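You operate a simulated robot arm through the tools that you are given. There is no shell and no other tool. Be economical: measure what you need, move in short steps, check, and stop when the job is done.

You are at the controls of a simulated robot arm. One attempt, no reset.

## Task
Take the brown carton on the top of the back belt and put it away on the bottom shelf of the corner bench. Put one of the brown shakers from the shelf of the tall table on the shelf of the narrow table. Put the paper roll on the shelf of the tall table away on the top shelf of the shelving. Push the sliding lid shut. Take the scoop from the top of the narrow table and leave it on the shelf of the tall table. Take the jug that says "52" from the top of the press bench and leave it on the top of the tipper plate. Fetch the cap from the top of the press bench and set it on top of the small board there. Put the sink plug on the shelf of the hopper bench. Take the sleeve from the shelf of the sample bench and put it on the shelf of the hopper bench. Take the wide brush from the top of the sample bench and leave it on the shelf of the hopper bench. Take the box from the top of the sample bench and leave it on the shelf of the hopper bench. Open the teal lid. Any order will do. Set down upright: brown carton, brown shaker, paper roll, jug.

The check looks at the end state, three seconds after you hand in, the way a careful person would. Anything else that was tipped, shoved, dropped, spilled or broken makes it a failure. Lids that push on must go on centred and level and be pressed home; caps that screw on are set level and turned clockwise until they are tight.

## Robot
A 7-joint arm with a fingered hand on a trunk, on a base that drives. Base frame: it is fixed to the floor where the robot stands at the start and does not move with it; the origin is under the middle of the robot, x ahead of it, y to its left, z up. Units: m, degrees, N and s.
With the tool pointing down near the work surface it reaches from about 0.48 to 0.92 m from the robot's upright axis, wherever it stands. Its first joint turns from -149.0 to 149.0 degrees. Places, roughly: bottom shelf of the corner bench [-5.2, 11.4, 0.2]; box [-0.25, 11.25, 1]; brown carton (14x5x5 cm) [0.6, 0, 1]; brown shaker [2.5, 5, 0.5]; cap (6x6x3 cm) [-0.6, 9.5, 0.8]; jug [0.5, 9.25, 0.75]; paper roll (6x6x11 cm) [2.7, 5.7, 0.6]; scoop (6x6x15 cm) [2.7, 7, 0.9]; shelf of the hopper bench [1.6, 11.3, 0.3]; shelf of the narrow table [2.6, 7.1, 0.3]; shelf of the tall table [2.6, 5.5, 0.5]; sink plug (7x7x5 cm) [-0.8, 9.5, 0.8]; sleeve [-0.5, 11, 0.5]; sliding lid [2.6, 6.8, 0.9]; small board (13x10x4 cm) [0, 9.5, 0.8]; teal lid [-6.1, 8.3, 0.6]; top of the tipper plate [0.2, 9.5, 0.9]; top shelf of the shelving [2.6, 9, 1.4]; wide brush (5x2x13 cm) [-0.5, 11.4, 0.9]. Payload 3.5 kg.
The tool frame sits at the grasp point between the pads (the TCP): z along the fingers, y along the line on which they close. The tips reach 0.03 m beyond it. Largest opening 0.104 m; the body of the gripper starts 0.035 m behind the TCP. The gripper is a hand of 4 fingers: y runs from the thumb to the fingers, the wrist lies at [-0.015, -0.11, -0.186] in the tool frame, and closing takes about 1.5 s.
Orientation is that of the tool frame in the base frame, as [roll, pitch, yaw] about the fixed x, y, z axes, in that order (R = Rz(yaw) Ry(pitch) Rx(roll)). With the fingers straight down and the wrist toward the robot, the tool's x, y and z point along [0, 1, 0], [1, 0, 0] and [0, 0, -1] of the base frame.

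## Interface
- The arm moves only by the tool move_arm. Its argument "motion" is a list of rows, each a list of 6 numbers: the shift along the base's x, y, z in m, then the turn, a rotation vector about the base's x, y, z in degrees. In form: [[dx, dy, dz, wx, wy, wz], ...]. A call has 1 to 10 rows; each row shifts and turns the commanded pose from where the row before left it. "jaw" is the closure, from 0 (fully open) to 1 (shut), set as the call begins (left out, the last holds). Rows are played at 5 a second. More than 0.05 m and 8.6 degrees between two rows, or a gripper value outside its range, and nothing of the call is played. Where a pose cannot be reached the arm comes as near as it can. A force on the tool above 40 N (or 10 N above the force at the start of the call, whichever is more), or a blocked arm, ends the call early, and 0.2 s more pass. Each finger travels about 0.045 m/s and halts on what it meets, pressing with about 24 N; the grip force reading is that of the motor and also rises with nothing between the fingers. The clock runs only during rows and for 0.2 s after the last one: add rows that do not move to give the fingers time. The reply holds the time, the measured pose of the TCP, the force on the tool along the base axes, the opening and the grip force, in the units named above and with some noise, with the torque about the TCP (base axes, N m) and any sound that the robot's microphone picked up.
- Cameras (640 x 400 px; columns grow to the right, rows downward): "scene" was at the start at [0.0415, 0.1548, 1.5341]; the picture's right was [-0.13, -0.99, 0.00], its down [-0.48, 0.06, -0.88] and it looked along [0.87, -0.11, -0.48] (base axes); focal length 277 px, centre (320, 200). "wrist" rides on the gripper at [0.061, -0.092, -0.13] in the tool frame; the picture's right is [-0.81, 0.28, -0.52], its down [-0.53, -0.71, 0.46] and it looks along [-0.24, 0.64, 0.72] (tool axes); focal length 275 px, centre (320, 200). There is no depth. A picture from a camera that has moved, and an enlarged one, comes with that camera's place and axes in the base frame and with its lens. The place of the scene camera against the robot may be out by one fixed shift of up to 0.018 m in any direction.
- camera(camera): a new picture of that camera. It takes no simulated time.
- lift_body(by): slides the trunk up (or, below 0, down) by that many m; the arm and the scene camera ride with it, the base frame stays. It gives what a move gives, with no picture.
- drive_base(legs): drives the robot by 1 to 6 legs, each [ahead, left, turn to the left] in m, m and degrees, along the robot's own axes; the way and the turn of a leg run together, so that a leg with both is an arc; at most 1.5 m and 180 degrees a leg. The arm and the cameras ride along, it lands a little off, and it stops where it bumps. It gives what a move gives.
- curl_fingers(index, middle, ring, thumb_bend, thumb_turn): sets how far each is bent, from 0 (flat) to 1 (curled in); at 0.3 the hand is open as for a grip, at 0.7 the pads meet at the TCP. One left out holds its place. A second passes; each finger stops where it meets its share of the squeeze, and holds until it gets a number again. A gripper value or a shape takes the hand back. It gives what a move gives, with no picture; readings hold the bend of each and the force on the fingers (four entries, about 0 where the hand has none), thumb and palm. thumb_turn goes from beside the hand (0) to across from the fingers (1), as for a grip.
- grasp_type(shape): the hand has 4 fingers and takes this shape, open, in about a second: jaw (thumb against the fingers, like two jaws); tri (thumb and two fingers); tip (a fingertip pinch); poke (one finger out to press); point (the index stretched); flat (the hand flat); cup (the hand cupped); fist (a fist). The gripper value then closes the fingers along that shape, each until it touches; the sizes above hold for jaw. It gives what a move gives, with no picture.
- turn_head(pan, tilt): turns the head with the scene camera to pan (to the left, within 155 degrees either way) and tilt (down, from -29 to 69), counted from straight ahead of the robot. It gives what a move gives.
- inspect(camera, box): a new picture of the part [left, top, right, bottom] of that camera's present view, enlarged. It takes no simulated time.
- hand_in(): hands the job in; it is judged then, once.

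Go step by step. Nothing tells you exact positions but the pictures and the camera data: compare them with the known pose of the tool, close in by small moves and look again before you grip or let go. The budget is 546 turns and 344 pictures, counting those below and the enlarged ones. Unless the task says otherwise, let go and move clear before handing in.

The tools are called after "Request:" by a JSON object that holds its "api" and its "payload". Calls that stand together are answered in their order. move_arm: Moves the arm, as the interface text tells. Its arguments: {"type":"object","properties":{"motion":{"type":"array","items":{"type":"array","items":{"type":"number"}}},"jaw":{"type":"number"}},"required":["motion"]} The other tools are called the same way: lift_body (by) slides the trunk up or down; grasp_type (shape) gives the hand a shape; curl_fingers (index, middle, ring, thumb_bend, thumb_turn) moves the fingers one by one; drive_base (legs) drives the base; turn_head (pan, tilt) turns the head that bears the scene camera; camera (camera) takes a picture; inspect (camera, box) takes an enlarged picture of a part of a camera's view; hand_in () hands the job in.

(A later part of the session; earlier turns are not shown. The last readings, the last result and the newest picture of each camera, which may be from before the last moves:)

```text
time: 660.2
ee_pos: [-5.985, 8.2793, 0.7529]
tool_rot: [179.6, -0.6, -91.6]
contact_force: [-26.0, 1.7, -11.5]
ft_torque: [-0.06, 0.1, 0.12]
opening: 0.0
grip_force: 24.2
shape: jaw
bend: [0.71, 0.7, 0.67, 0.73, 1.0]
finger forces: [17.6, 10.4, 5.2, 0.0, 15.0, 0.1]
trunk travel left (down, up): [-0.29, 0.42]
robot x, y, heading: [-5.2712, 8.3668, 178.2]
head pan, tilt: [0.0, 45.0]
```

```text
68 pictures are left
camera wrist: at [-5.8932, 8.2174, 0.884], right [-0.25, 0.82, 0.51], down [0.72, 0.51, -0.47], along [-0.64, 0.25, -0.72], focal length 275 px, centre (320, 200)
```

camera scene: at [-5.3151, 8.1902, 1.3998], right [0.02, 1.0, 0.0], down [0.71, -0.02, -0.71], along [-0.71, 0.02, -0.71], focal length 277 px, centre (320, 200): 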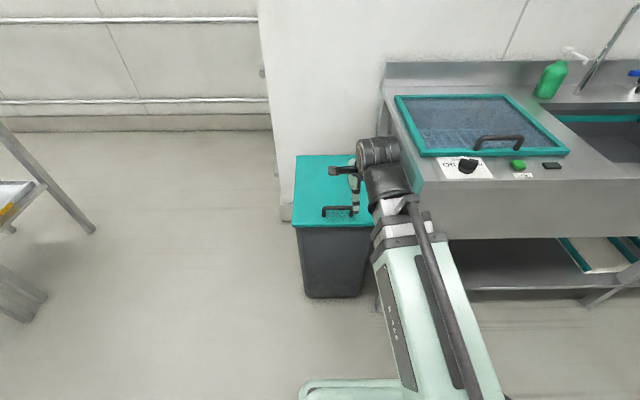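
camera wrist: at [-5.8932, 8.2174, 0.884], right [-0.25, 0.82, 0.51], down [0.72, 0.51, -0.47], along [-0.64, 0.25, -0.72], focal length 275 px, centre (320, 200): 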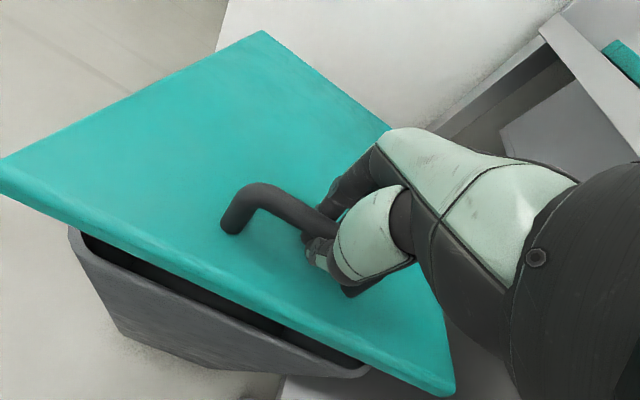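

The lid is coming up; the bar rests on the closed fingers. I follow the hinge's arc.

Request:
{"api": "move_arm", "payload": {"motion": [[-0.016, 0, 0.023, 0, 0, 0], [-0.015, 0, 0.023, 0, 0, 0], [-0.0135, 0, 0.0212, 0, 0, 0], [-0.0135, 0, 0.0212, 0, 0, 0], [0, 0, 0, 0, 0, 0]]}}

Request:
{"api": "camera", "payload": {"camera": "wrist"}}

```text
time: 661.4
ee_pos: [-6.0396, 8.2787, 0.8446]
tool_rot: [179.4, -0.7, -91.5]
contact_force: [14.3, -0.8, 5.8]
ft_torque: [0.0, -0.07, 0.07]
opening: 0.0001
grip_force: 24.4
shape: jaw
bend: [0.71, 0.7, 0.7, 0.74, 1.0]
finger forces: [0.1, 0.1, 1.3, 0.0, 10.1, 0.1]
trunk travel left (down, up): [-0.29, 0.42]
robot x, y, heading: [-5.2745, 8.3622, 178.8]
head pan, tilt: [0.0, 45.0]
```

```text
67 pictures are left
camera wrist: at [-5.9477, 8.217, 0.9754], right [-0.25, 0.82, 0.51], down [0.72, 0.51, -0.47], along [-0.65, 0.25, -0.72], focal length 275 px, centre (320, 200)
```

wrist: 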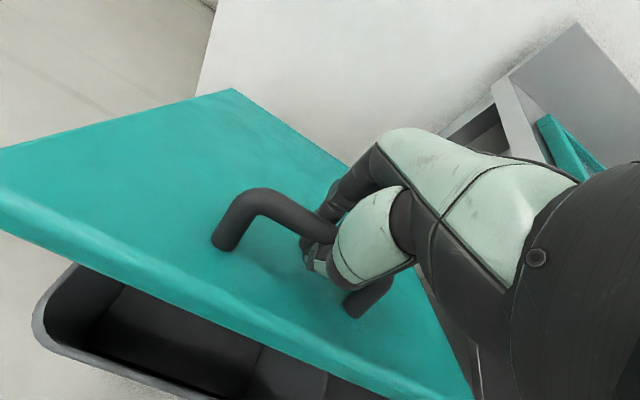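

Request:
{"api": "move_arm", "payload": {"motion": [[-0.012, 0, 0.02, 0, 0, 0], [-0.014, 0, 0.0195, 0, 0, 0], [-0.018, 0, 0.017, 0, 0, 0], [-0.018, 0, 0.0168, 0, 0, 0], [-0.02, 0, 0.014, 0, 0, 0], [-0.02, 0, 0.014, 0, 0, 0], [0, 0, 0, 0, 0, 0]]}}

Request:
{"api": "camera", "payload": {"camera": "wrist"}}

Request:
{"api": "camera", "payload": {"camera": "scene"}}

```text
time: 663.0
ee_pos: [-6.1411, 8.2814, 0.9451]
tool_rot: [179.4, -0.6, -91.5]
contact_force: [3.1, -0.5, 1.6]
ft_torque: [-0.02, 0.01, 0.08]
opening: 0.0
grip_force: 23.5
shape: jaw
bend: [0.71, 0.7, 0.7, 0.74, 1.0]
finger forces: [0.0, 0.1, 1.9, 0.0, 4.7, 0.0]
trunk travel left (down, up): [-0.29, 0.42]
robot x, y, heading: [-5.2709, 8.3636, 178.6]
head pan, tilt: [0.0, 45.0]
```

```text
66 pictures are left
camera wrist: at [-6.05, 8.2186, 1.075], right [-0.25, 0.82, 0.51], down [0.72, 0.51, -0.47], along [-0.65, 0.25, -0.72], focal length 275 px, centre (320, 200)
```

wrist: 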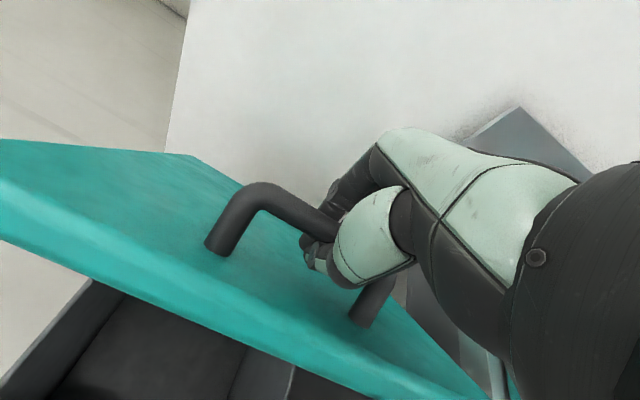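

```text
65 pictures are left
camera scene: at [-5.3146, 8.1903, 1.2497], right [0.02, 1.0, 0.0], down [0.71, -0.02, -0.71], along [-0.71, 0.02, -0.71], focal length 277 px, centre (320, 200)
```

scene: 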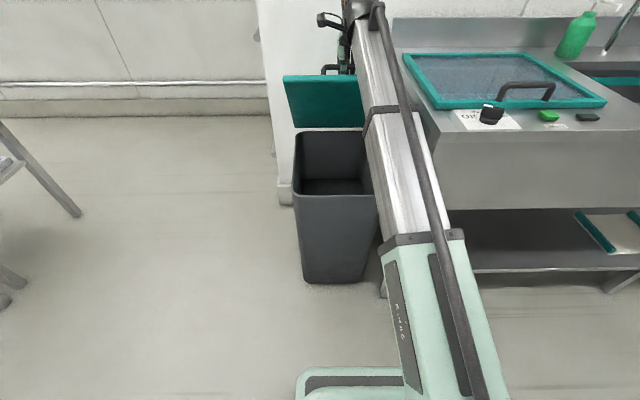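

Request:
{"api": "move_arm", "payload": {"motion": [[-0.022, 0, 0.012, 0, 0, 0], [-0.022, 0, 0.011, 0, 0, 0], [-0.023, 0, 0.008, 0, 0, 0], [-0.023, 0, 0.007, 0, 0, 0], [0, 0, 0, 0, 0, 0]]}}

Request:
{"api": "camera", "payload": {"camera": "wrist"}}

```text
time: 664.2
ee_pos: [-6.2253, 8.2817, 0.9798]
tool_rot: [179.4, -0.5, -91.5]
contact_force: [2.0, -0.9, 0.4]
ft_torque: [0.02, 0.02, -0.04]
opening: 0.0
grip_force: 24.0
shape: jaw
bend: [0.71, 0.7, 0.7, 0.73, 1.0]
finger forces: [0.1, 0.1, 0.0, 0.0, 2.0, 0.0]
out of reach, approached as far as the arm can: row 4
trunk travel left (down, up): [-0.29, 0.42]
robot x, y, heading: [-5.2733, 8.3647, 178.5]
head pan, tilt: [0.0, 45.0]
```

```text
64 pictures are left
camera wrist: at [-6.1338, 8.2191, 1.1093], right [-0.25, 0.82, 0.51], down [0.72, 0.51, -0.47], along [-0.65, 0.25, -0.72], focal length 275 px, centre (320, 200)
```

wrist: 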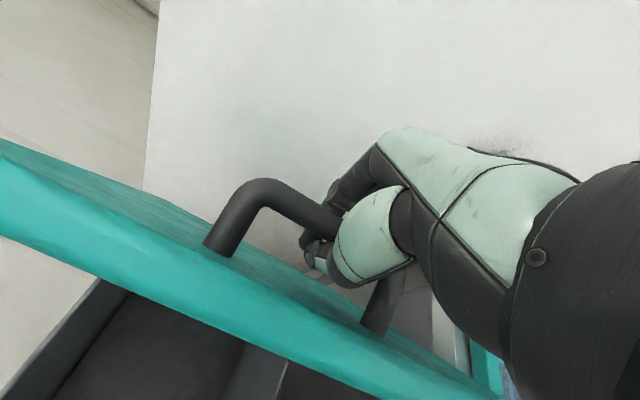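

Request:
{"api": "drive_base", "payload": {"legs": [[0.08, 0, 0]]}}

Request:
{"api": "camera", "payload": {"camera": "wrist"}}

Request:
{"api": "camera", "payload": {"camera": "scene"}}

```text
time: 665.3
ee_pos: [-6.307, 8.283, 0.9797]
tool_rot: [179.4, -0.7, -91.5]
contact_force: [1.1, 0.8, 0.6]
ft_torque: [0.0, 0.0, 0.0]
opening: 0.0001
grip_force: 24.2
shape: jaw
bend: [0.71, 0.7, 0.7, 0.73, 1.0]
finger forces: [0.1, 0.0, 0.0, 0.0, 0.0, 0.0]
trunk travel left (down, up): [-0.29, 0.42]
robot x, y, heading: [-5.3529, 8.3664, 178.6]
head pan, tilt: [0.0, 45.0]
```

```text
63 pictures are left
camera wrist: at [-6.2143, 8.221, 1.1092], right [-0.25, 0.82, 0.51], down [0.72, 0.51, -0.47], along [-0.65, 0.25, -0.72], focal length 275 px, centre (320, 200)
```

wrist: 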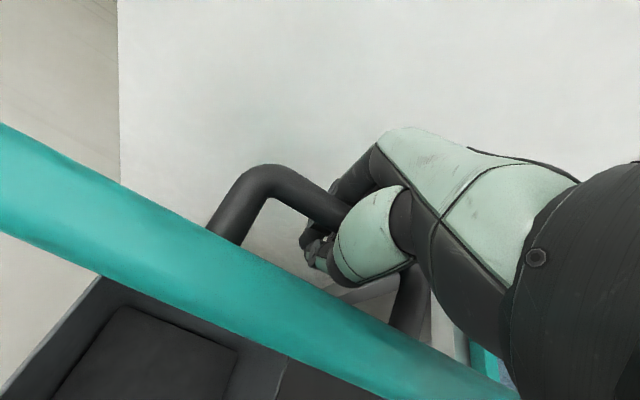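

```text
62 pictures are left
camera scene: at [-5.3954, 8.1921, 1.2497], right [0.02, 1.0, 0.0], down [0.71, -0.02, -0.71], along [-0.71, 0.02, -0.71], focal length 277 px, centre (320, 200)
```

scene: 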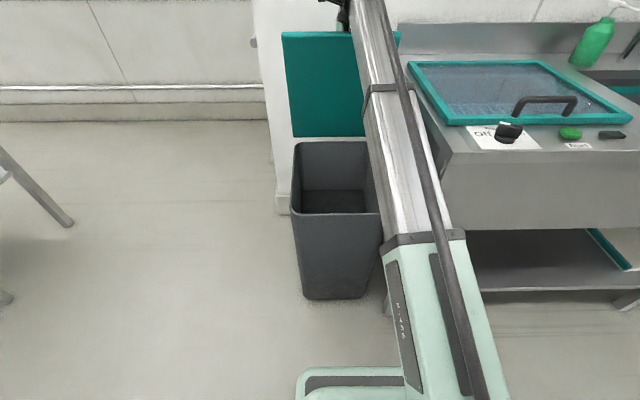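

Request:
{"api": "drive_base", "payload": {"legs": [[0.06, 0, 0]]}}

Request:
{"api": "camera", "payload": {"camera": "wrist"}}

```text
time: 666.2
ee_pos: [-6.3666, 8.2842, 0.9792]
tool_rot: [179.4, -0.6, -91.4]
contact_force: [0.5, -0.2, -0.1]
ft_torque: [0.04, 0.02, 0.01]
opening: 0.0
grip_force: 23.9
shape: jaw
bend: [0.71, 0.7, 0.7, 0.73, 1.0]
finger forces: [0.0, 0.0, 0.1, 0.0, 0.0, 0.0]
trunk travel left (down, up): [-0.29, 0.42]
robot x, y, heading: [-5.4117, 8.3631, 178.9]
head pan, tilt: [0.0, 45.0]
```

```text
61 pictures are left
camera wrist: at [-6.2741, 8.2216, 1.1091], right [-0.25, 0.82, 0.51], down [0.72, 0.51, -0.47], along [-0.65, 0.25, -0.72], focal length 275 px, centre (320, 200)
```

wrist: 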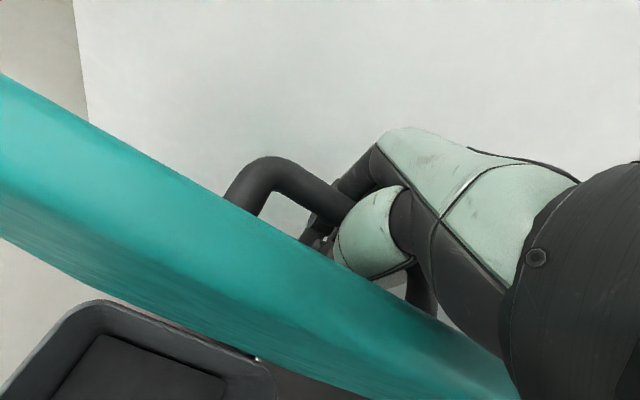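

The lid is past vertical and hangs there with no force. I open only the fingers on the wall side and withdraw upward.

Request:
{"api": "curl_fingers", "payload": {"index": 0.35, "middle": 0.35, "ring": 0.35, "thumb_bend": 0.62}}

Request:
{"api": "move_arm", "payload": {"motion": [[0, 0, 0.01, 0, 0, 0], [0, 0, 0.015, 0, 0, 0], [0, 0, 0.015, 0, 0, 0], [0, 0, 0, 0, 0, 0]]}}

Request:
{"api": "camera", "payload": {"camera": "wrist"}}

```text
time: 667.2
ee_pos: [-6.3667, 8.284, 0.9789]
tool_rot: [179.4, -0.6, -91.4]
contact_force: [0.6, -0.4, 0.0]
ft_torque: [0.0, -0.04, 0.01]
opening: 0.0544
grip_force: 0.1
shape: fingers
bend: [0.35, 0.35, 0.35, 0.62, 1.0]
finger forces: [0.0, 0.0, 0.0, 0.0, 0.0, 0.0]
trunk travel left (down, up): [-0.29, 0.42]
robot x, y, heading: [-5.4161, 8.3632, 178.7]
head pan, tilt: [0.0, 45.0]
```

```text
time: 668.2
ee_pos: [-6.3502, 8.2848, 1.012]
tool_rot: [179.3, -0.7, -91.3]
contact_force: [-1.0, 0.0, 0.2]
ft_torque: [-0.02, -0.07, 0.0]
opening: 0.0548
grip_force: 0.6
shape: fingers
bend: [0.35, 0.35, 0.35, 0.62, 1.0]
finger forces: [0.0, 0.0, 0.0, 0.0, 1.0, 0.0]
out of reach, approached as far as the arm can: row 1, 2, 3
trunk travel left (down, up): [-0.29, 0.42]
robot x, y, heading: [-5.4153, 8.3627, 178.8]
head pan, tilt: [0.0, 45.0]
```

```text
60 pictures are left
camera wrist: at [-6.2584, 8.2225, 1.1423], right [-0.25, 0.82, 0.51], down [0.72, 0.51, -0.47], along [-0.65, 0.25, -0.72], focal length 275 px, centre (320, 200)
```

wrist: 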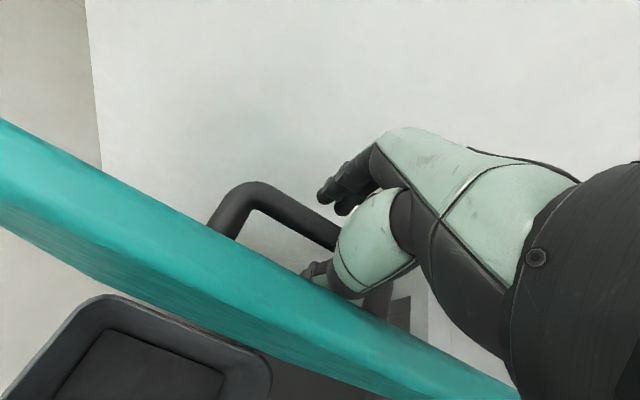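

Request:
{"api": "lift_body", "payload": {"by": 0.15}}

Request:
{"api": "camera", "payload": {"camera": "wrist"}}

```text
time: 670.0
ee_pos: [-6.3502, 8.2844, 1.1626]
tool_rot: [179.2, -0.6, -91.4]
contact_force: [0.8, -0.1, 0.8]
ft_torque: [-0.01, 0.0, 0.02]
opening: 0.0553
grip_force: 0.1
shape: fingers
bend: [0.35, 0.35, 0.35, 0.62, 1.0]
finger forces: [0.0, 0.0, 0.0, 0.0, 0.1, 0.1]
trunk travel left (down, up): [-0.44, 0.27]
robot x, y, heading: [-5.4109, 8.3666, 178.7]
head pan, tilt: [0.0, 45.0]
```

```text
59 pictures are left
camera wrist: at [-6.2585, 8.2225, 1.292], right [-0.25, 0.82, 0.51], down [0.72, 0.51, -0.47], along [-0.65, 0.25, -0.72], focal length 275 px, centre (320, 200)
```

wrist: 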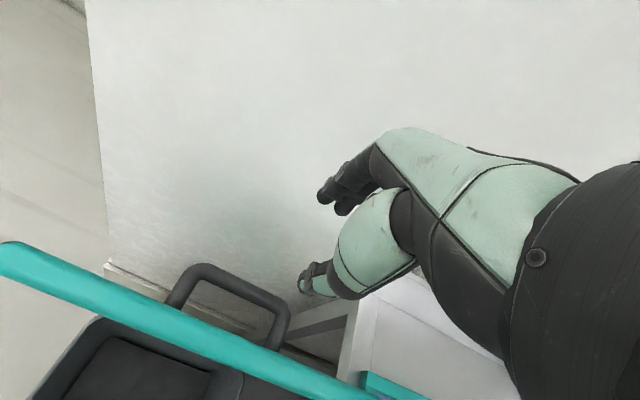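

The lid stands open. To make sure it stays, I back off, lower, and push its underside gently a little further.

Request:
{"api": "drive_base", "payload": {"legs": [[-0.3, 0, 0.5]]}}

Request:
{"api": "move_arm", "payload": {"motion": [[0, 0, -0.04, 0, 0, 0], [0, 0, -0.04, 0, 0, 0], [0, 0, -0.04, 0, 0, 0], [0, 0, -0.04, 0, 0, 0], [0, 0, -0.04, 0, 0, 0], [0, 0, -0.04, 0, 0, 0], [0, 0, 0, 0, 0, 0]], "jaw": 1}}

Request:
{"api": "drive_base", "payload": {"legs": [[0.26, 0, 0]]}}

Request:
{"api": "camera", "payload": {"camera": "scene"}}

```text
time: 672.0
ee_pos: [-6.0479, 8.2772, 1.1623]
tool_rot: [179.3, -0.5, -91.3]
contact_force: [0.1, -0.1, -0.2]
ft_torque: [0.02, -0.03, 0.04]
opening: 0.0552
grip_force: 0.0
shape: fingers
bend: [0.35, 0.35, 0.35, 0.62, 1.0]
finger forces: [0.0, 0.0, 0.0, 0.0, 0.1, 0.0]
trunk travel left (down, up): [-0.44, 0.27]
robot x, y, heading: [-5.1111, 8.3585, 178.9]
head pan, tilt: [0.0, 45.0]
```

```text
time: 673.6
ee_pos: [-6.0494, 8.2776, 0.9208]
tool_rot: [179.3, -0.6, -91.4]
contact_force: [0.2, 0.3, -0.4]
ft_torque: [-0.01, 0.03, 0.04]
opening: 0.0001
grip_force: 24.4
shape: jaw
bend: [0.7, 0.7, 0.7, 0.43, 1.0]
finger forces: [0.0, 0.1, 0.0, 0.0, 0.0, 0.0]
trunk travel left (down, up): [-0.44, 0.27]
robot x, y, heading: [-5.1108, 8.3552, 178.9]
head pan, tilt: [0.0, 45.0]
```

```text
time: 675.4
ee_pos: [-6.2802, 8.2815, 0.9216]
tool_rot: [179.9, -0.5, -91.2]
contact_force: [4.0, 0.0, 0.1]
ft_torque: [-0.06, 0.3, -0.06]
opening: 0.0002
grip_force: 23.6
shape: jaw
bend: [0.7, 0.7, 0.7, 0.43, 1.0]
finger forces: [0.0, 4.2, 0.1, 0.0, 0.1, 0.0]
trunk travel left (down, up): [-0.44, 0.27]
robot x, y, heading: [-5.3449, 8.3611, 178.9]
head pan, tilt: [0.0, 45.0]
stopped in leg 1: the force on the tool passed its limit at 70 N (the readings are from after the stop); the commanded pose is now the measured one
```

```text
58 pictures are left
camera scene: at [-5.3893, 8.1918, 1.3997], right [0.02, 1.0, 0.0], down [0.71, -0.01, -0.71], along [-0.71, 0.01, -0.71], focal length 277 px, centre (320, 200)
```

scene: 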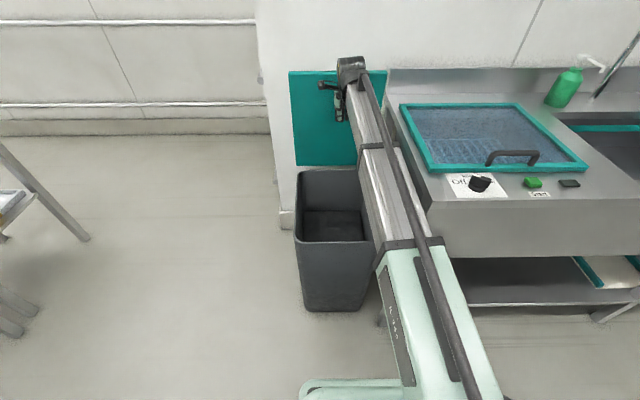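

The lid is against its stop, fully open. Now I fold the arm and drive back to the start for the carton.

Request:
{"api": "drive_base", "payload": {"legs": [[-1.1, 0, 1]]}}

Request:
{"api": "move_arm", "payload": {"motion": [[0.04, 0.01, 0.03, 0, 0, 0], [0.04, 0.01, 0.03, 0, 0, 0], [0.04, 0.01, 0.03, 0, 0, 0], [0.04, 0, 0.03, 0, 0, 0], [0.04, 0, 0.03, 0, 0, 0], [0.04, 0, 0.03, 0, 0, 0], [0.04, 0, 0, 0, 0, 0], [0.03, 0, 0, 0, 0, 0]], "jaw": 0}}

Request:
{"api": "drive_base", "payload": {"legs": [[0, -1.4, 0], [0, -0.3, 0], [-1.5, 0, 0], [-1.2, 0, 0], [0, 0, 90]]}}

```text
time: 681.0
ee_pos: [-5.1964, 8.2515, 0.92]
tool_rot: [179.8, -0.6, -90.2]
contact_force: [0.6, 1.1, -0.1]
ft_torque: [0.0, 0.02, 0.0]
opening: 0.0
grip_force: 24.2
shape: jaw
bend: [0.7, 0.7, 0.7, 0.43, 1.0]
finger forces: [0.0, 0.1, 0.0, 0.1, 0.0, 0.0]
trunk travel left (down, up): [-0.44, 0.27]
robot x, y, heading: [-4.2643, 8.3563, 179.9]
head pan, tilt: [0.0, 45.0]
```

```text
refused: row 1 steps farther than a row can; nothing moved
```

```text
time: 706.1
ee_pos: [-1.4596, 9.1585, 0.9201]
tool_rot: [179.9, -0.6, 1.7]
contact_force: [-0.1, -0.5, -0.3]
ft_torque: [0.0, 0.02, -0.01]
opening: 0.0
grip_force: 23.9
shape: jaw
bend: [0.7, 0.7, 0.7, 0.43, 1.0]
finger forces: [0.0, 0.0, 0.0, 0.0, 0.0, 0.0]
trunk travel left (down, up): [-0.44, 0.27]
robot x, y, heading: [-1.5955, 10.0899, -88.4]
head pan, tilt: [0.0, 45.0]
```

Request:
{"api": "move_arm", "payload": {"motion": [[0, 0.035, 0.025, 0, 0, 0], [0, 0.035, 0.025, 0, 0, 0], [0, 0.035, 0.025, 0, 0, 0], [0, 0.035, 0.025, 0, 0, 0], [0, 0.035, 0.025, 0, 0, 0], [0, 0.035, 0.025, 0, 0, 0], [0, 0.035, 0.025, 0, 0, 0], [0, 0, 0, 0, 0, 0]], "jaw": 0}}

Request:
{"api": "turn_head", "payload": {"pan": 0, "tilt": 25}}

Request:
{"api": "camera", "payload": {"camera": "scene"}}

```text
time: 707.9
ee_pos: [-1.4585, 9.4047, 1.0969]
tool_rot: [179.9, -0.6, 1.7]
contact_force: [0.0, -0.6, -1.1]
ft_torque: [-0.02, 0.01, -0.01]
opening: 0.1036
grip_force: 0.0
shape: jaw
bend: [0.3, 0.3, 0.3, 0.3, 0.98]
finger forces: [0.1, 0.0, 0.0, 0.0, 0.1, 0.0]
trunk travel left (down, up): [-0.44, 0.27]
robot x, y, heading: [-1.5894, 10.0877, -88.2]
head pan, tilt: [0.0, 45.0]
```

```text
time: 708.7
ee_pos: [-1.4587, 9.404, 1.0956]
tool_rot: [180.0, -0.6, 1.7]
contact_force: [0.0, -0.1, 0.4]
ft_torque: [-0.01, 0.03, 0.0]
opening: 0.1041
grip_force: 0.0
shape: jaw
bend: [0.3, 0.3, 0.3, 0.3, 0.98]
finger forces: [0.0, 0.0, 0.0, 0.0, 0.0, 0.1]
trunk travel left (down, up): [-0.44, 0.27]
robot x, y, heading: [-1.5921, 10.0863, -87.9]
head pan, tilt: [0.0, 25.0]
```

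```text
57 pictures are left
camera scene: at [-1.4236, 10.0426, 1.4302], right [-1.0, -0.03, 0.0], down [-0.01, 0.42, -0.91], along [0.03, -0.91, -0.42], focal length 277 px, centre (320, 200)
```

scene: 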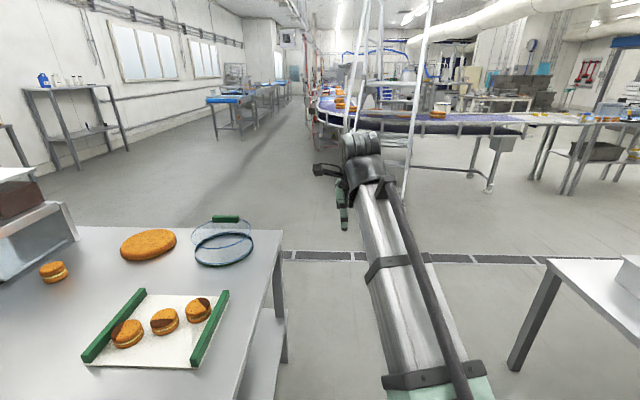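

Request:
{"api": "drive_base", "payload": {"legs": [[0, -0.18, -2], [1.5, 0, 0], [0.65, 0, 0], [0, 1.5, 0], [0, 0.2, 0]]}}

Request:
{"api": "drive_base", "payload": {"legs": [[1.5, 0, 0], [1.5, 0, 0], [1.5, 0, 0]]}}

Request:
{"api": "camera", "payload": {"camera": "scene"}}

```text
time: 721.9
ee_pos: [-1.6352, 7.2169, 1.0962]
tool_rot: [180.0, 0.0, -2.4]
contact_force: [-13.1, 2.9, 2.2]
ft_torque: [-0.16, -0.55, -0.49]
opening: 0.1034
grip_force: 0.1
shape: jaw
bend: [0.3, 0.3, 0.3, 0.3, 0.98]
finger forces: [13.5, 0.0, 0.1, 0.1, 0.1, 0.1]
trunk travel left (down, up): [-0.44, 0.27]
robot x, y, heading: [-1.7281, 7.9059, -91.2]
head pan, tilt: [0.0, 25.0]
stopped in leg 4: the force on the tool passed its limit at 54 N (the readings are from after the stop); the commanded pose is now the measured one
```

```text
time: 722.9
ee_pos: [-1.639, 7.2038, 1.0938]
tool_rot: [-179.8, 0.2, -2.8]
contact_force: [-9.5, 0.7, 0.8]
ft_torque: [-0.07, -0.48, -0.28]
opening: 0.1036
grip_force: 0.0
shape: jaw
bend: [0.3, 0.3, 0.3, 0.3, 0.98]
finger forces: [9.1, 0.1, 0.0, 0.0, 0.1, 0.2]
trunk travel left (down, up): [-0.44, 0.27]
robot x, y, heading: [-1.7214, 7.893, -91.2]
head pan, tilt: [0.0, 25.0]
stopped in leg 1: the force on the tool passed its limit at 44 N (the readings are from after the stop); the commanded pose is now the measured one
```

```text
56 pictures are left
camera scene: at [-1.5593, 7.8376, 1.4305], right [-1.0, 0.02, 0.0], down [0.01, 0.42, -0.91], along [-0.02, -0.91, -0.42], focal length 277 px, centre (320, 200)
```

scene: 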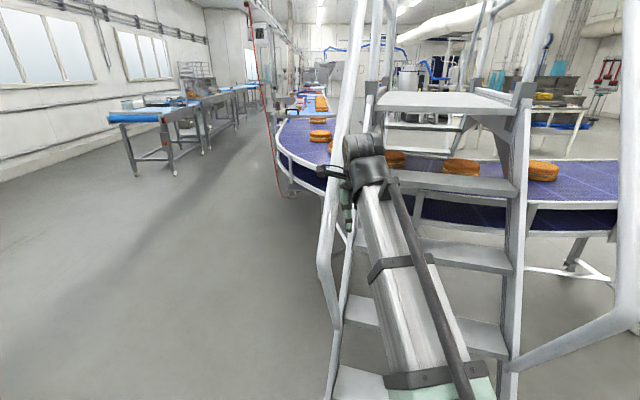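

The hand touched the handrail of a stair. I back off, go left further back, then down the aisle.

Request:
{"api": "drive_base", "payload": {"legs": [[-0.55, 0, 1.2], [0, 1.5, 0], [0, 0.2, 0]]}}

Request:
{"api": "camera", "payload": {"camera": "scene"}}

```text
time: 734.4
ee_pos: [0.1065, 7.7412, 1.0947]
tool_rot: [-179.9, 0.2, -2.0]
contact_force: [-0.1, -0.2, -0.2]
ft_torque: [0.01, -0.04, -0.02]
opening: 0.104
grip_force: 0.0
shape: jaw
bend: [0.3, 0.3, 0.3, 0.3, 0.98]
finger forces: [0.0, 0.0, 0.0, 0.1, 0.0, 0.1]
trunk travel left (down, up): [-0.44, 0.27]
robot x, y, heading: [0.0178, 8.4275, -90.4]
head pan, tilt: [0.0, 25.0]
```

```text
55 pictures are left
camera scene: at [0.1806, 8.376, 1.4303], right [-1.0, 0.01, 0.0], down [0.0, 0.42, -0.91], along [-0.01, -0.91, -0.42], focal length 277 px, centre (320, 200)
```

scene: 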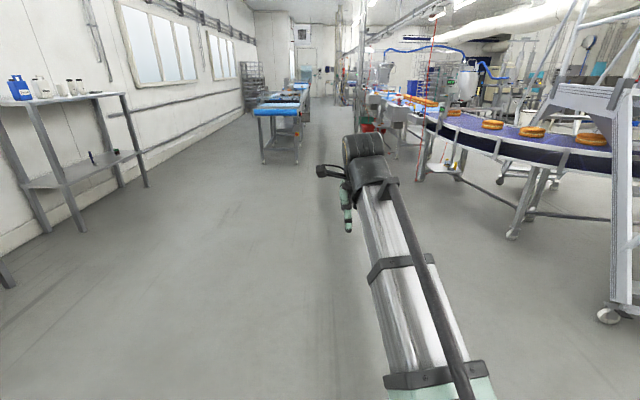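

Request:
{"api": "drive_base", "payload": {"legs": [[1.5, -0.05, 0.4], [1.5, 0, 0], [1.5, 0, 0], [1.5, 0, 0], [1.4, 0, 0]]}}

Request:
{"api": "camera", "payload": {"camera": "scene"}}

```text
refused: leg 1 is longer than a leg can be; nothing moved
```

```text
54 pictures are left
camera scene: at [0.1806, 8.376, 1.4303], right [-1.0, 0.01, 0.0], down [0.0, 0.42, -0.91], along [-0.01, -0.91, -0.42], focal length 277 px, centre (320, 200)
```

scene: 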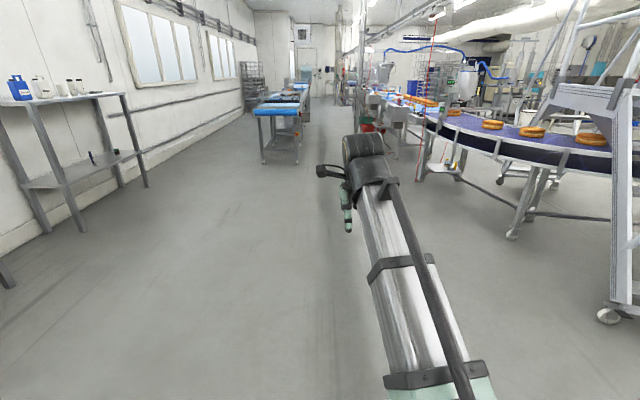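

Request:
{"api": "drive_base", "payload": {"legs": [[1.4, -0.06, 0.4], [1.5, 0, 0], [1.5, 0, 0], [1.5, 0, 0], [1.4, 0, 0]]}}

Request:
{"api": "camera", "payload": {"camera": "scene"}}

```text
time: 769.2
ee_pos: [-0.2056, 0.4069, 1.094]
tool_rot: [-179.7, 0.3, -6.3]
contact_force: [-0.4, 0.4, 0.2]
ft_torque: [0.02, 0.02, -0.01]
opening: 0.1039
grip_force: 0.2
shape: jaw
bend: [0.3, 0.3, 0.3, 0.3, 0.98]
finger forces: [0.0, 0.1, 0.1, 0.0, 0.0, 0.0]
trunk travel left (down, up): [-0.44, 0.27]
robot x, y, heading: [-0.2467, 1.1015, -95.3]
head pan, tilt: [0.0, 25.0]
```

```text
53 pictures are left
camera scene: at [-0.0846, 1.033, 1.4303], right [-1.0, 0.09, 0.0], down [0.04, 0.42, -0.91], along [-0.08, -0.9, -0.42], focal length 277 px, centre (320, 200)
```

scene: 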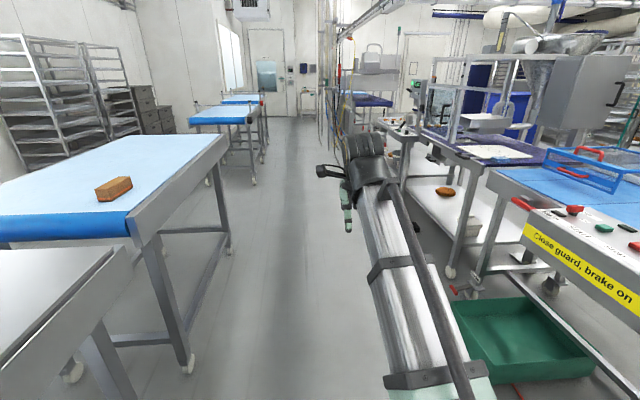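

Request:
{"api": "lift_body", "payload": {"by": 0.12}}

Request:
{"api": "drive_base", "payload": {"legs": [[0, 0, 5.3], [1.1, 0.17, 0], [0, 0, 90]]}}

Request:
{"api": "turn_head", "payload": {"pan": 0, "tilt": 40}}

Request:
{"api": "camera", "payload": {"camera": "wrist"}}

Request:
{"api": "camera", "payload": {"camera": "scene"}}

```text
time: 770.7
ee_pos: [-0.2058, 0.4062, 1.2131]
tool_rot: [-179.8, 0.2, -6.5]
contact_force: [-0.2, -0.4, -0.4]
ft_torque: [-0.01, -0.05, -0.02]
opening: 0.1039
grip_force: 0.0
shape: jaw
bend: [0.3, 0.3, 0.3, 0.3, 0.98]
finger forces: [0.0, 0.0, 0.0, 0.1, 0.0, 0.0]
trunk travel left (down, up): [-0.56, 0.15]
robot x, y, heading: [-0.2458, 1.1018, -94.7]
head pan, tilt: [0.0, 25.0]
```

```text
time: 780.8
ee_pos: [0.6236, 0.1135, 1.2132]
tool_rot: [-179.9, 0.2, 89.4]
contact_force: [-0.1, -0.4, -0.1]
ft_torque: [-0.01, 0.0, 0.03]
opening: 0.1043
grip_force: 0.1
shape: jaw
bend: [0.3, 0.3, 0.3, 0.3, 0.98]
finger forces: [0.0, 0.0, 0.0, 0.0, 0.0, 0.1]
trunk travel left (down, up): [-0.56, 0.15]
robot x, y, heading: [-0.0597, 0.0027, 0.8]
head pan, tilt: [0.0, 25.0]
```

```text
time: 781.5
ee_pos: [0.6232, 0.1121, 1.2139]
tool_rot: [-179.8, 0.3, 89.4]
contact_force: [1.1, 0.2, -0.1]
ft_torque: [-0.01, 0.01, -0.01]
opening: 0.1038
grip_force: 0.2
shape: jaw
bend: [0.3, 0.3, 0.3, 0.3, 0.98]
finger forces: [0.0, 0.1, 0.0, 0.0, 0.1, 0.0]
trunk travel left (down, up): [-0.56, 0.15]
robot x, y, heading: [-0.0623, 0.0012, 0.7]
head pan, tilt: [0.0, 40.0]
```

```text
52 pictures are left
camera wrist: at [0.5329, 0.1751, 1.3443], right [0.27, -0.81, 0.52], down [-0.72, -0.53, -0.45], along [0.64, -0.25, -0.73], focal length 275 px, centre (320, 200)
```

wrist: 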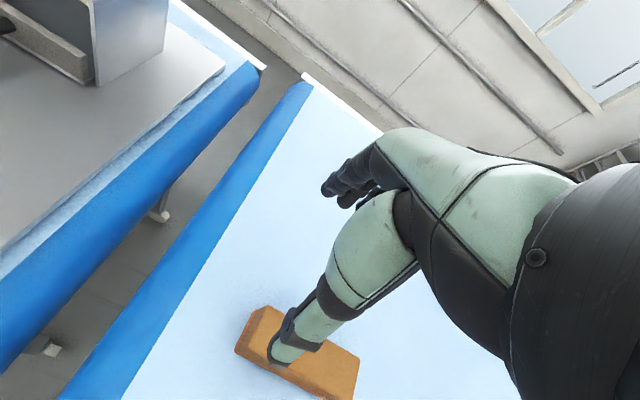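

```text
51 pictures are left
camera scene: at [-0.0272, 0.1691, 1.527], right [0.02, -1.0, 0.0], down [-0.64, -0.01, -0.77], along [0.77, 0.01, -0.64], focal length 277 px, centre (320, 200)
```

scene: 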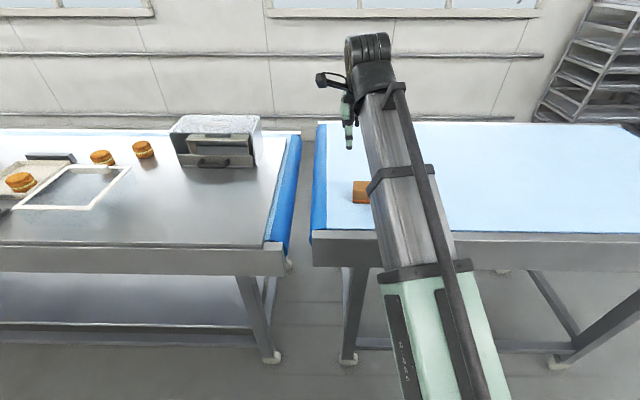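

The carton is at (0.60, 0.02), untouched. I tilt the hand 40° so the fingers point to +y along the carton's length, which will let the hand fit under the low shelf later.

Request:
{"api": "move_arm", "payload": {"motion": [[-0.005, -0.026, -0.008, 8, 0, 0], [-0.005, -0.026, -0.008, 8, 0, 0], [-0.005, -0.026, -0.008, 8, 0, 0], [-0.004, -0.026, -0.008, 8, 0, 0], [-0.004, -0.026, -0.008, 8, 0, 0], [0, 0, 0, 0, 0, 0]]}}

Request:
{"api": "camera", "payload": {"camera": "wrist"}}

Request:
{"api": "camera", "payload": {"camera": "scene"}}

```text
time: 782.9
ee_pos: [0.5993, -0.0184, 1.1736]
tool_rot: [-179.4, -39.9, 89.2]
contact_force: [-0.6, -0.2, 0.0]
ft_torque: [0.03, 0.0, 0.02]
opening: 0.104
grip_force: 0.0
shape: jaw
bend: [0.3, 0.3, 0.3, 0.3, 0.98]
finger forces: [0.0, 0.1, 0.0, 0.0, 0.0, 0.1]
trunk travel left (down, up): [-0.56, 0.15]
robot x, y, heading: [-0.0605, 0.0027, 1.0]
head pan, tilt: [0.0, 40.0]
```

```text
50 pictures are left
camera wrist: at [0.5091, -0.0538, 1.314], right [0.27, -0.96, -0.13], down [-0.72, -0.11, -0.69], along [0.64, 0.27, -0.72], focal length 275 px, centre (320, 200)
```

wrist: 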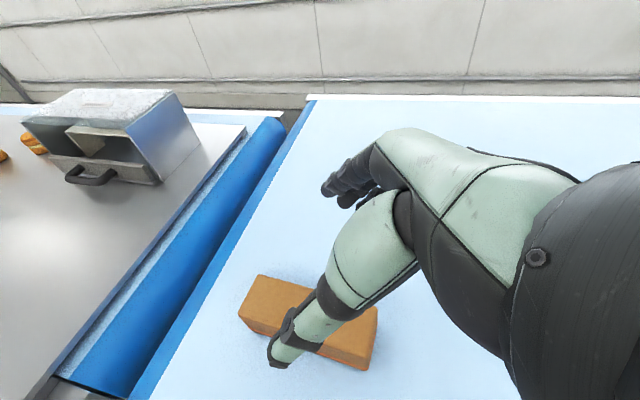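

```text
49 pictures are left
camera scene: at [-0.0273, 0.1689, 1.527], right [0.02, -1.0, 0.0], down [-0.64, -0.01, -0.77], along [0.77, 0.01, -0.64], focal length 277 px, centre (320, 200)
```

scene: 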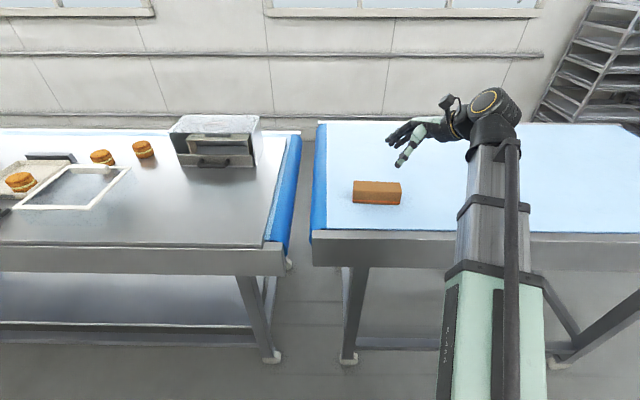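

Request:
{"api": "move_arm", "payload": {"motion": [[0.001, 0.007, -0.03, 0, 0, 0], [0.001, 0.007, -0.03, 0, 0, 0], [0, 0.007, -0.03, 0, 0, 0], [0, 0.007, -0.025, 0, 0, 0], [0, 0, 0, 0, 0, 0]]}}

Request:
{"api": "camera", "payload": {"camera": "wrist"}}

Request:
{"api": "inspect", "payload": {"camera": "scene", "box": [330, 100, 540, 240]}}

```text
time: 784.1
ee_pos: [0.6013, 0.011, 1.0597]
tool_rot: [-179.3, -39.8, 89.2]
contact_force: [-0.7, -0.1, -0.3]
ft_torque: [-0.01, 0.03, -0.03]
opening: 0.1038
grip_force: 0.1
shape: jaw
bend: [0.3, 0.3, 0.3, 0.3, 0.98]
finger forces: [0.0, 0.0, 0.0, 0.0, 0.0, 0.0]
trunk travel left (down, up): [-0.56, 0.15]
robot x, y, heading: [-0.0603, 0.0042, 1.1]
head pan, tilt: [0.0, 40.0]
```

```text
48 pictures are left
camera wrist: at [0.5104, -0.025, 1.2], right [0.27, -0.96, -0.12], down [-0.72, -0.11, -0.68], along [0.64, 0.27, -0.72], focal length 275 px, centre (320, 200)
```

wrist: 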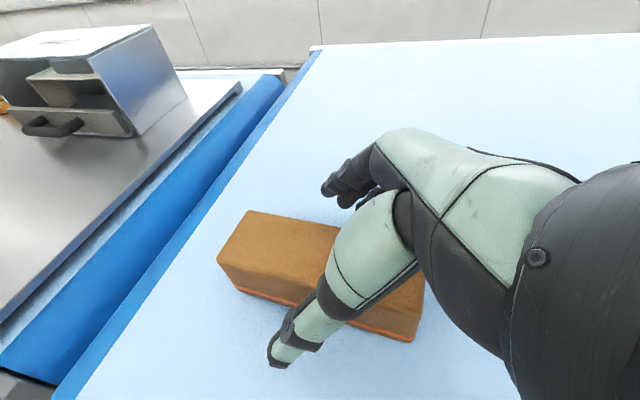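

```text
2.86 times, centred on (435, 170) of scene
camera zoom: at [-0.0272, 0.1691, 1.527], right [0.02, -1.0, 0.0], down [-0.64, -0.01, -0.77], along [0.77, 0.01, -0.64], focal length 790 px, centre (-9, 286)
```

zoom: 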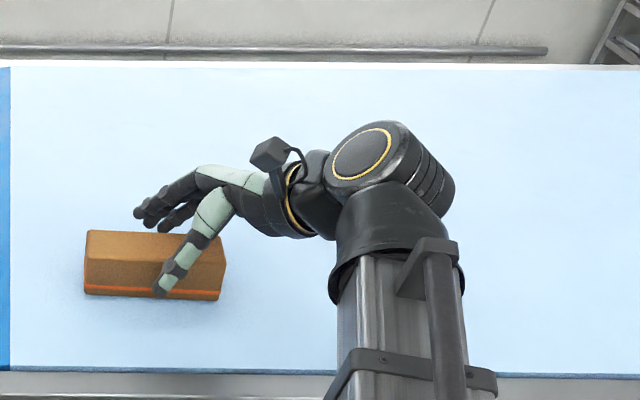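

Request:
{"api": "move_arm", "payload": {"motion": [[0, 0, -0.006, 0, 0, 0], [0, 0, -0.006, 0, 0, 0], [0, 0, -0.004, 0, 0, 0], [0, 0, 0, 0, 0, 0]]}}

```text
time: 785.1
ee_pos: [0.6015, 0.0103, 1.0427]
tool_rot: [-179.4, -39.8, 89.3]
contact_force: [0.3, -0.1, -0.8]
ft_torque: [0.01, 0.01, -0.04]
opening: 0.1041
grip_force: 0.0
shape: jaw
bend: [0.3, 0.3, 0.3, 0.3, 0.98]
finger forces: [0.1, 0.0, 0.0, 0.1, 0.1, 0.1]
trunk travel left (down, up): [-0.56, 0.15]
robot x, y, heading: [-0.0598, 0.0008, 1.0]
head pan, tilt: [0.0, 40.0]
```

Request:
{"api": "move_arm", "payload": {"motion": [[0, 0, -0.004, 0, 0, 0], [0, 0, -0.004, 0, 0, 0], [0, 0, 0, 0, 0, 0]]}}

Request:
{"api": "move_arm", "payload": {"motion": [[0, 0, 0, 0, 0, 0], [0, 0, 0, 0, 0, 0], [0, 0, 0, 0, 0, 0], [0, 0, 0, 0, 0, 0], [0, 0, 0, 0, 0, 0], [0, 0, 0, 0, 0, 0], [0, 0, 0, 0, 0, 0], [0, 0, 0, 0, 0, 0]], "jaw": 0.85}}

Request:
{"api": "camera", "payload": {"camera": "wrist"}}

```text
time: 785.9
ee_pos: [0.601, 0.0094, 1.0353]
tool_rot: [-179.5, -39.8, 89.2]
contact_force: [-2.2, -2.9, 12.1]
ft_torque: [-0.15, -0.7, -0.19]
opening: 0.1041
grip_force: 0.1
shape: jaw
bend: [0.3, 0.3, 0.3, 0.3, 0.98]
finger forces: [0.0, 0.0, 12.5, 0.0, 0.1, 0.0]
trunk travel left (down, up): [-0.56, 0.15]
robot x, y, heading: [-0.0642, 0.0041, 0.6]
head pan, tilt: [0.0, 40.0]
```

```text
time: 787.7
ee_pos: [0.6, 0.0117, 1.036]
tool_rot: [-179.5, -39.8, 89.3]
contact_force: [1.4, -1.8, 19.4]
ft_torque: [-0.13, -1.01, -0.08]
opening: 0.0422
grip_force: 24.1
shape: jaw
bend: [0.74, 0.48, 0.3, 0.73, 1.0]
finger forces: [12.8, 7.4, 19.1, 0.1, 21.0, 0.0]
trunk travel left (down, up): [-0.56, 0.15]
robot x, y, heading: [-0.0628, 0.0017, 0.9]
head pan, tilt: [0.0, 40.0]
```

```text
46 pictures are left
camera wrist: at [0.5109, -0.0256, 1.1761], right [0.27, -0.96, -0.12], down [-0.72, -0.11, -0.69], along [0.64, 0.27, -0.72], focal length 275 px, centre (320, 200)
```

wrist: 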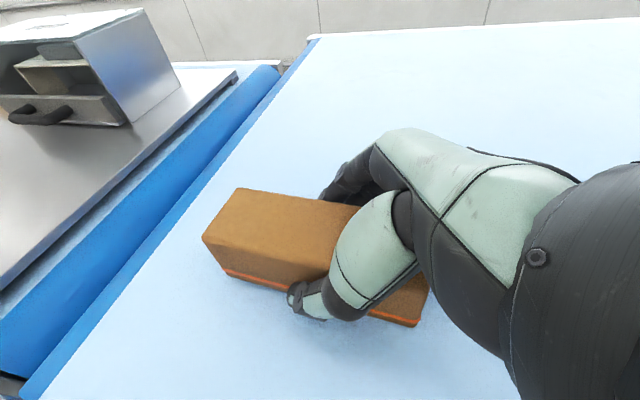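

Request:
{"api": "move_arm", "payload": {"motion": [[0, 0, 0.01, 0, 0, 0], [0, 0, 0.02, 0, 0, 0], [0, 0, 0.03, 0, 0, 0], [0, 0, 0.03, 0, 0, 0], [0, 0, 0, 0, 0, 0]]}}

Request:
{"api": "inspect", "payload": {"camera": "scene", "box": [330, 80, 540, 220]}}

```text
time: 788.9
ee_pos: [0.6025, 0.0118, 1.1247]
tool_rot: [-179.4, -39.9, 89.3]
contact_force: [0.2, -0.1, -2.8]
ft_torque: [-0.04, -0.02, 0.02]
opening: 0.0421
grip_force: 23.8
shape: jaw
bend: [0.74, 0.49, 0.47, 0.72, 1.0]
finger forces: [12.8, 6.7, 3.1, 0.0, 22.5, 0.0]
trunk travel left (down, up): [-0.56, 0.15]
robot x, y, heading: [-0.0616, 0.0017, 1.0]
head pan, tilt: [0.0, 40.0]
```

```text
2.86 times, centred on (435, 150) of scene
camera zoom: at [-0.027, 0.1691, 1.5269], right [0.02, -1.0, 0.0], down [-0.64, -0.01, -0.77], along [0.77, 0.01, -0.64], focal length 790 px, centre (-9, 343)
```

zoom: 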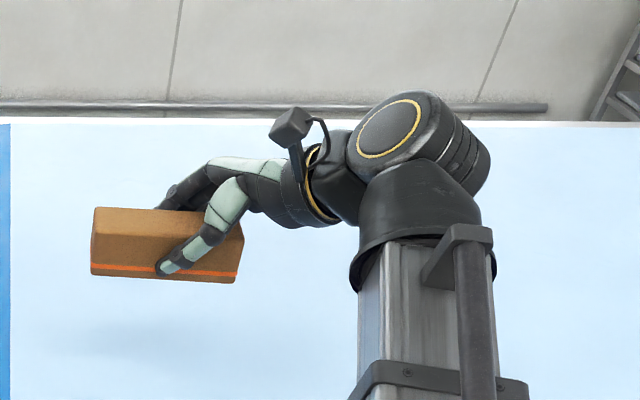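

The carton is held level. I raise the trunk and start the drive to the corner bench.

Request:
{"api": "lift_body", "payload": {"by": 0.15}}

Request:
{"api": "drive_base", "payload": {"legs": [[-0.12, 0, 0], [0, 0, 89], [1.5, 0, 0], [1.5, 0, 0], [1.5, 0, 0]]}}

Request:
{"api": "turn_head", "payload": {"pan": 0, "tilt": 25}}

Request:
{"api": "camera", "payload": {"camera": "scene"}}

```text
time: 790.7
ee_pos: [0.6038, 0.0098, 1.2754]
tool_rot: [-179.4, -39.9, 89.4]
contact_force: [-0.8, 0.0, -3.8]
ft_torque: [-0.04, 0.0, -0.04]
opening: 0.0426
grip_force: 23.6
shape: jaw
bend: [0.74, 0.49, 0.47, 0.72, 1.0]
finger forces: [12.8, 6.7, 3.0, 0.1, 22.4, 0.0]
trunk travel left (down, up): [-0.71, 0.0]
robot x, y, heading: [-0.0582, 0.0044, 1.1]
head pan, tilt: [0.0, 40.0]
```

```text
time: 816.7
ee_pos: [-0.3039, 5.1365, 1.276]
tool_rot: [-179.4, -39.8, -179.7]
contact_force: [-0.4, -0.1, -2.6]
ft_torque: [-0.03, -0.03, -0.02]
opening: 0.0418
grip_force: 24.2
shape: jaw
bend: [0.74, 0.49, 0.47, 0.72, 1.0]
finger forces: [12.4, 6.4, 2.9, 0.0, 21.8, 0.1]
trunk travel left (down, up): [-0.71, 0.0]
robot x, y, heading: [-0.2838, 4.4698, 92.0]
head pan, tilt: [0.0, 40.0]
```

```text
time: 817.5
ee_pos: [-0.3046, 5.1356, 1.2755]
tool_rot: [-179.3, -39.7, -179.8]
contact_force: [0.0, -0.7, -3.1]
ft_torque: [0.01, -0.03, -0.03]
opening: 0.0419
grip_force: 23.9
shape: jaw
bend: [0.74, 0.49, 0.47, 0.72, 1.0]
finger forces: [12.4, 6.4, 3.0, 0.0, 21.8, 0.0]
trunk travel left (down, up): [-0.71, 0.0]
robot x, y, heading: [-0.2836, 4.4725, 91.9]
head pan, tilt: [0.0, 25.0]
```

```text
44 pictures are left
camera scene: at [-0.4582, 4.5103, 1.7002], right [1.0, 0.03, 0.0], down [0.01, -0.42, -0.91], along [-0.03, 0.91, -0.42], focal length 277 px, centre (320, 200)
```

scene: 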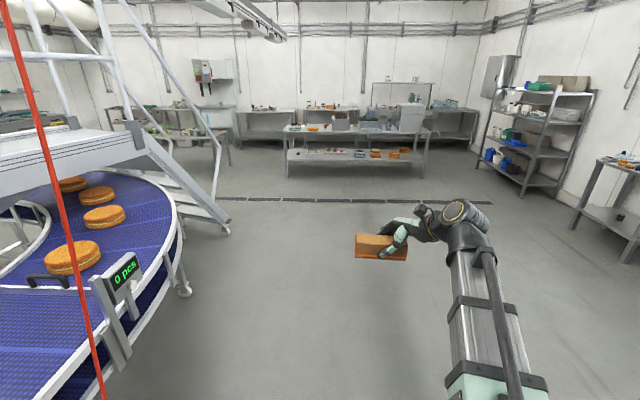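

Request:
{"api": "drive_base", "payload": {"legs": [[0, -0.2, -2], [1.5, 0, 0], [1.5, 0, 0], [0.88, 0, 0], [0, 1.5, 0], [0, 0.22, 0]]}}

Request:
{"api": "camera", "payload": {"camera": "scene"}}

```text
time: 845.5
ee_pos: [-1.7598, 9.0093, 1.2753]
tool_rot: [-179.3, -39.7, 176.3]
contact_force: [0.2, -0.4, -3.6]
ft_torque: [0.01, -0.04, -0.04]
opening: 0.042
grip_force: 23.8
shape: jaw
bend: [0.74, 0.49, 0.47, 0.72, 1.0]
finger forces: [12.5, 6.4, 3.0, 0.0, 21.8, 0.0]
trunk travel left (down, up): [-0.71, 0.0]
robot x, y, heading: [-1.7891, 8.3461, 88.2]
head pan, tilt: [0.0, 25.0]
```

```text
43 pictures are left
camera scene: at [-1.9574, 8.3962, 1.7001], right [1.0, -0.03, 0.0], down [-0.01, -0.42, -0.91], along [0.03, 0.91, -0.42], focal length 277 px, centre (320, 200)
```

scene: 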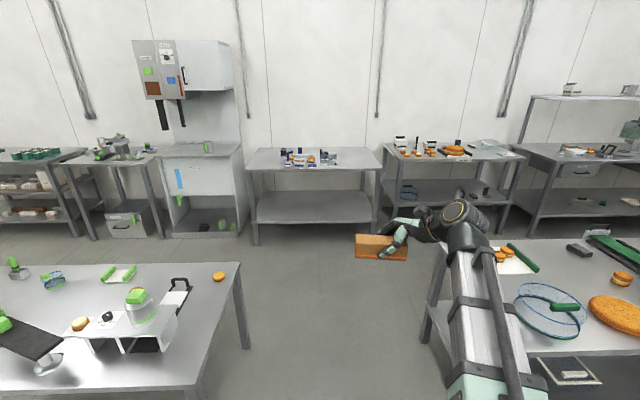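

Request:
{"api": "drive_base", "payload": {"legs": [[1.5, 0, 1.8], [0.38, 0, 0], [0, 0, -90], [-1.5, 0, 0], [-1.2, 0, 0]]}}

Request:
{"api": "turn_head", "payload": {"pan": 110, "tilt": 30}}

Request:
{"api": "camera", "payload": {"camera": "scene"}}

```text
time: 871.5
ee_pos: [-3.7543, 10.3197, 1.2758]
tool_rot: [-179.4, -39.7, 85.4]
contact_force: [-0.2, 0.4, -3.0]
ft_torque: [0.03, 0.0, -0.01]
opening: 0.0416
grip_force: 24.2
shape: jaw
bend: [0.74, 0.49, 0.47, 0.73, 1.0]
finger forces: [12.1, 6.1, 2.9, 0.1, 21.2, 0.1]
trunk travel left (down, up): [-0.71, 0.0]
robot x, y, heading: [-4.4154, 10.3571, -2.9]
head pan, tilt: [0.0, 25.0]
```

```text
time: 873.4
ee_pos: [-3.7529, 10.3195, 1.2765]
tool_rot: [-179.4, -39.8, 85.5]
contact_force: [-0.1, -1.1, -2.1]
ft_torque: [-0.02, -0.04, 0.03]
opening: 0.0415
grip_force: 23.8
shape: jaw
bend: [0.74, 0.49, 0.47, 0.73, 1.0]
finger forces: [12.1, 6.1, 2.9, 0.0, 21.1, 0.0]
trunk travel left (down, up): [-0.71, 0.0]
robot x, y, heading: [-4.4183, 10.3545, -2.7]
head pan, tilt: [110.0, 30.0]
```

```text
42 pictures are left
camera scene: at [-4.4833, 10.6085, 1.6923], right [0.96, 0.3, 0.0], down [0.15, -0.48, -0.87], along [-0.26, 0.83, -0.5], focal length 277 px, centre (320, 200)
```

scene: 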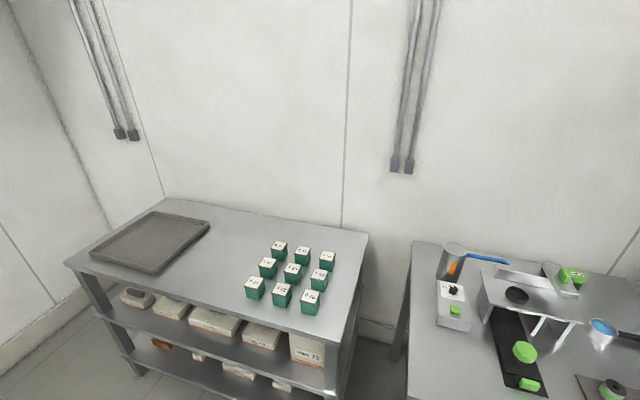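

Request:
{"api": "lift_body", "payload": {"by": -0.4}}

Request:
{"api": "lift_body", "payload": {"by": -0.3}}

Request:
{"api": "turn_head", "payload": {"pan": 120, "tilt": 32}}

Request:
{"api": "camera", "payload": {"camera": "scene"}}

```text
time: 877.2
ee_pos: [-3.7539, 10.3201, 0.8753]
tool_rot: [-179.5, -39.8, 85.6]
contact_force: [-0.9, -0.5, -1.9]
ft_torque: [-0.01, 0.02, -0.02]
opening: 0.0413
grip_force: 23.7
shape: jaw
bend: [0.74, 0.49, 0.47, 0.73, 1.0]
finger forces: [12.2, 6.2, 2.9, 0.1, 21.1, 0.1]
trunk travel left (down, up): [-0.31, 0.4]
robot x, y, heading: [-4.4205, 10.3568, -2.7]
head pan, tilt: [110.0, 30.0]
```

```text
time: 880.2
ee_pos: [-3.753, 10.3198, 0.5764]
tool_rot: [-179.4, -39.8, 85.5]
contact_force: [-0.4, 0.5, -3.5]
ft_torque: [-0.04, 0.01, -0.01]
opening: 0.0415
grip_force: 23.8
shape: jaw
bend: [0.74, 0.49, 0.47, 0.73, 1.0]
finger forces: [12.1, 6.1, 2.8, 0.1, 21.1, 0.0]
trunk travel left (down, up): [-0.01, 0.7]
robot x, y, heading: [-4.4146, 10.3544, -2.8]
head pan, tilt: [110.0, 30.0]
```

```text
time: 880.9
ee_pos: [-3.7531, 10.3193, 0.5762]
tool_rot: [-179.4, -39.8, 85.5]
contact_force: [0.2, 0.4, -2.7]
ft_torque: [-0.05, -0.02, 0.0]
opening: 0.0415
grip_force: 23.9
shape: jaw
bend: [0.74, 0.49, 0.47, 0.73, 1.0]
finger forces: [12.0, 6.1, 3.0, 0.0, 21.1, 0.0]
trunk travel left (down, up): [-0.01, 0.7]
robot x, y, heading: [-4.4144, 10.3479, -2.7]
head pan, tilt: [120.0, 32.0]
```

```text
41 pictures are left
camera scene: at [-4.4976, 10.6018, 0.9892], right [0.89, 0.46, 0.0], down [0.24, -0.47, -0.85], along [-0.39, 0.75, -0.53], focal length 277 px, centre (320, 200)
```

scene: 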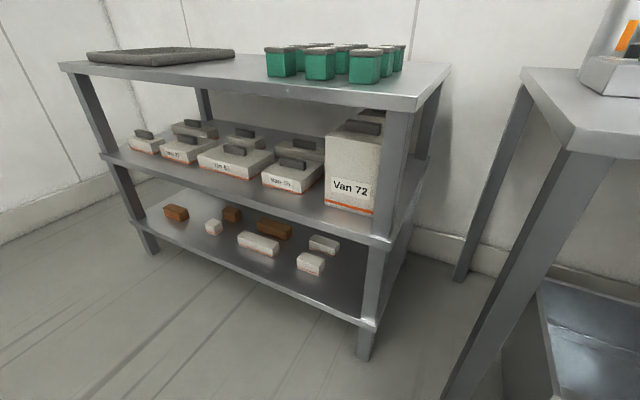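

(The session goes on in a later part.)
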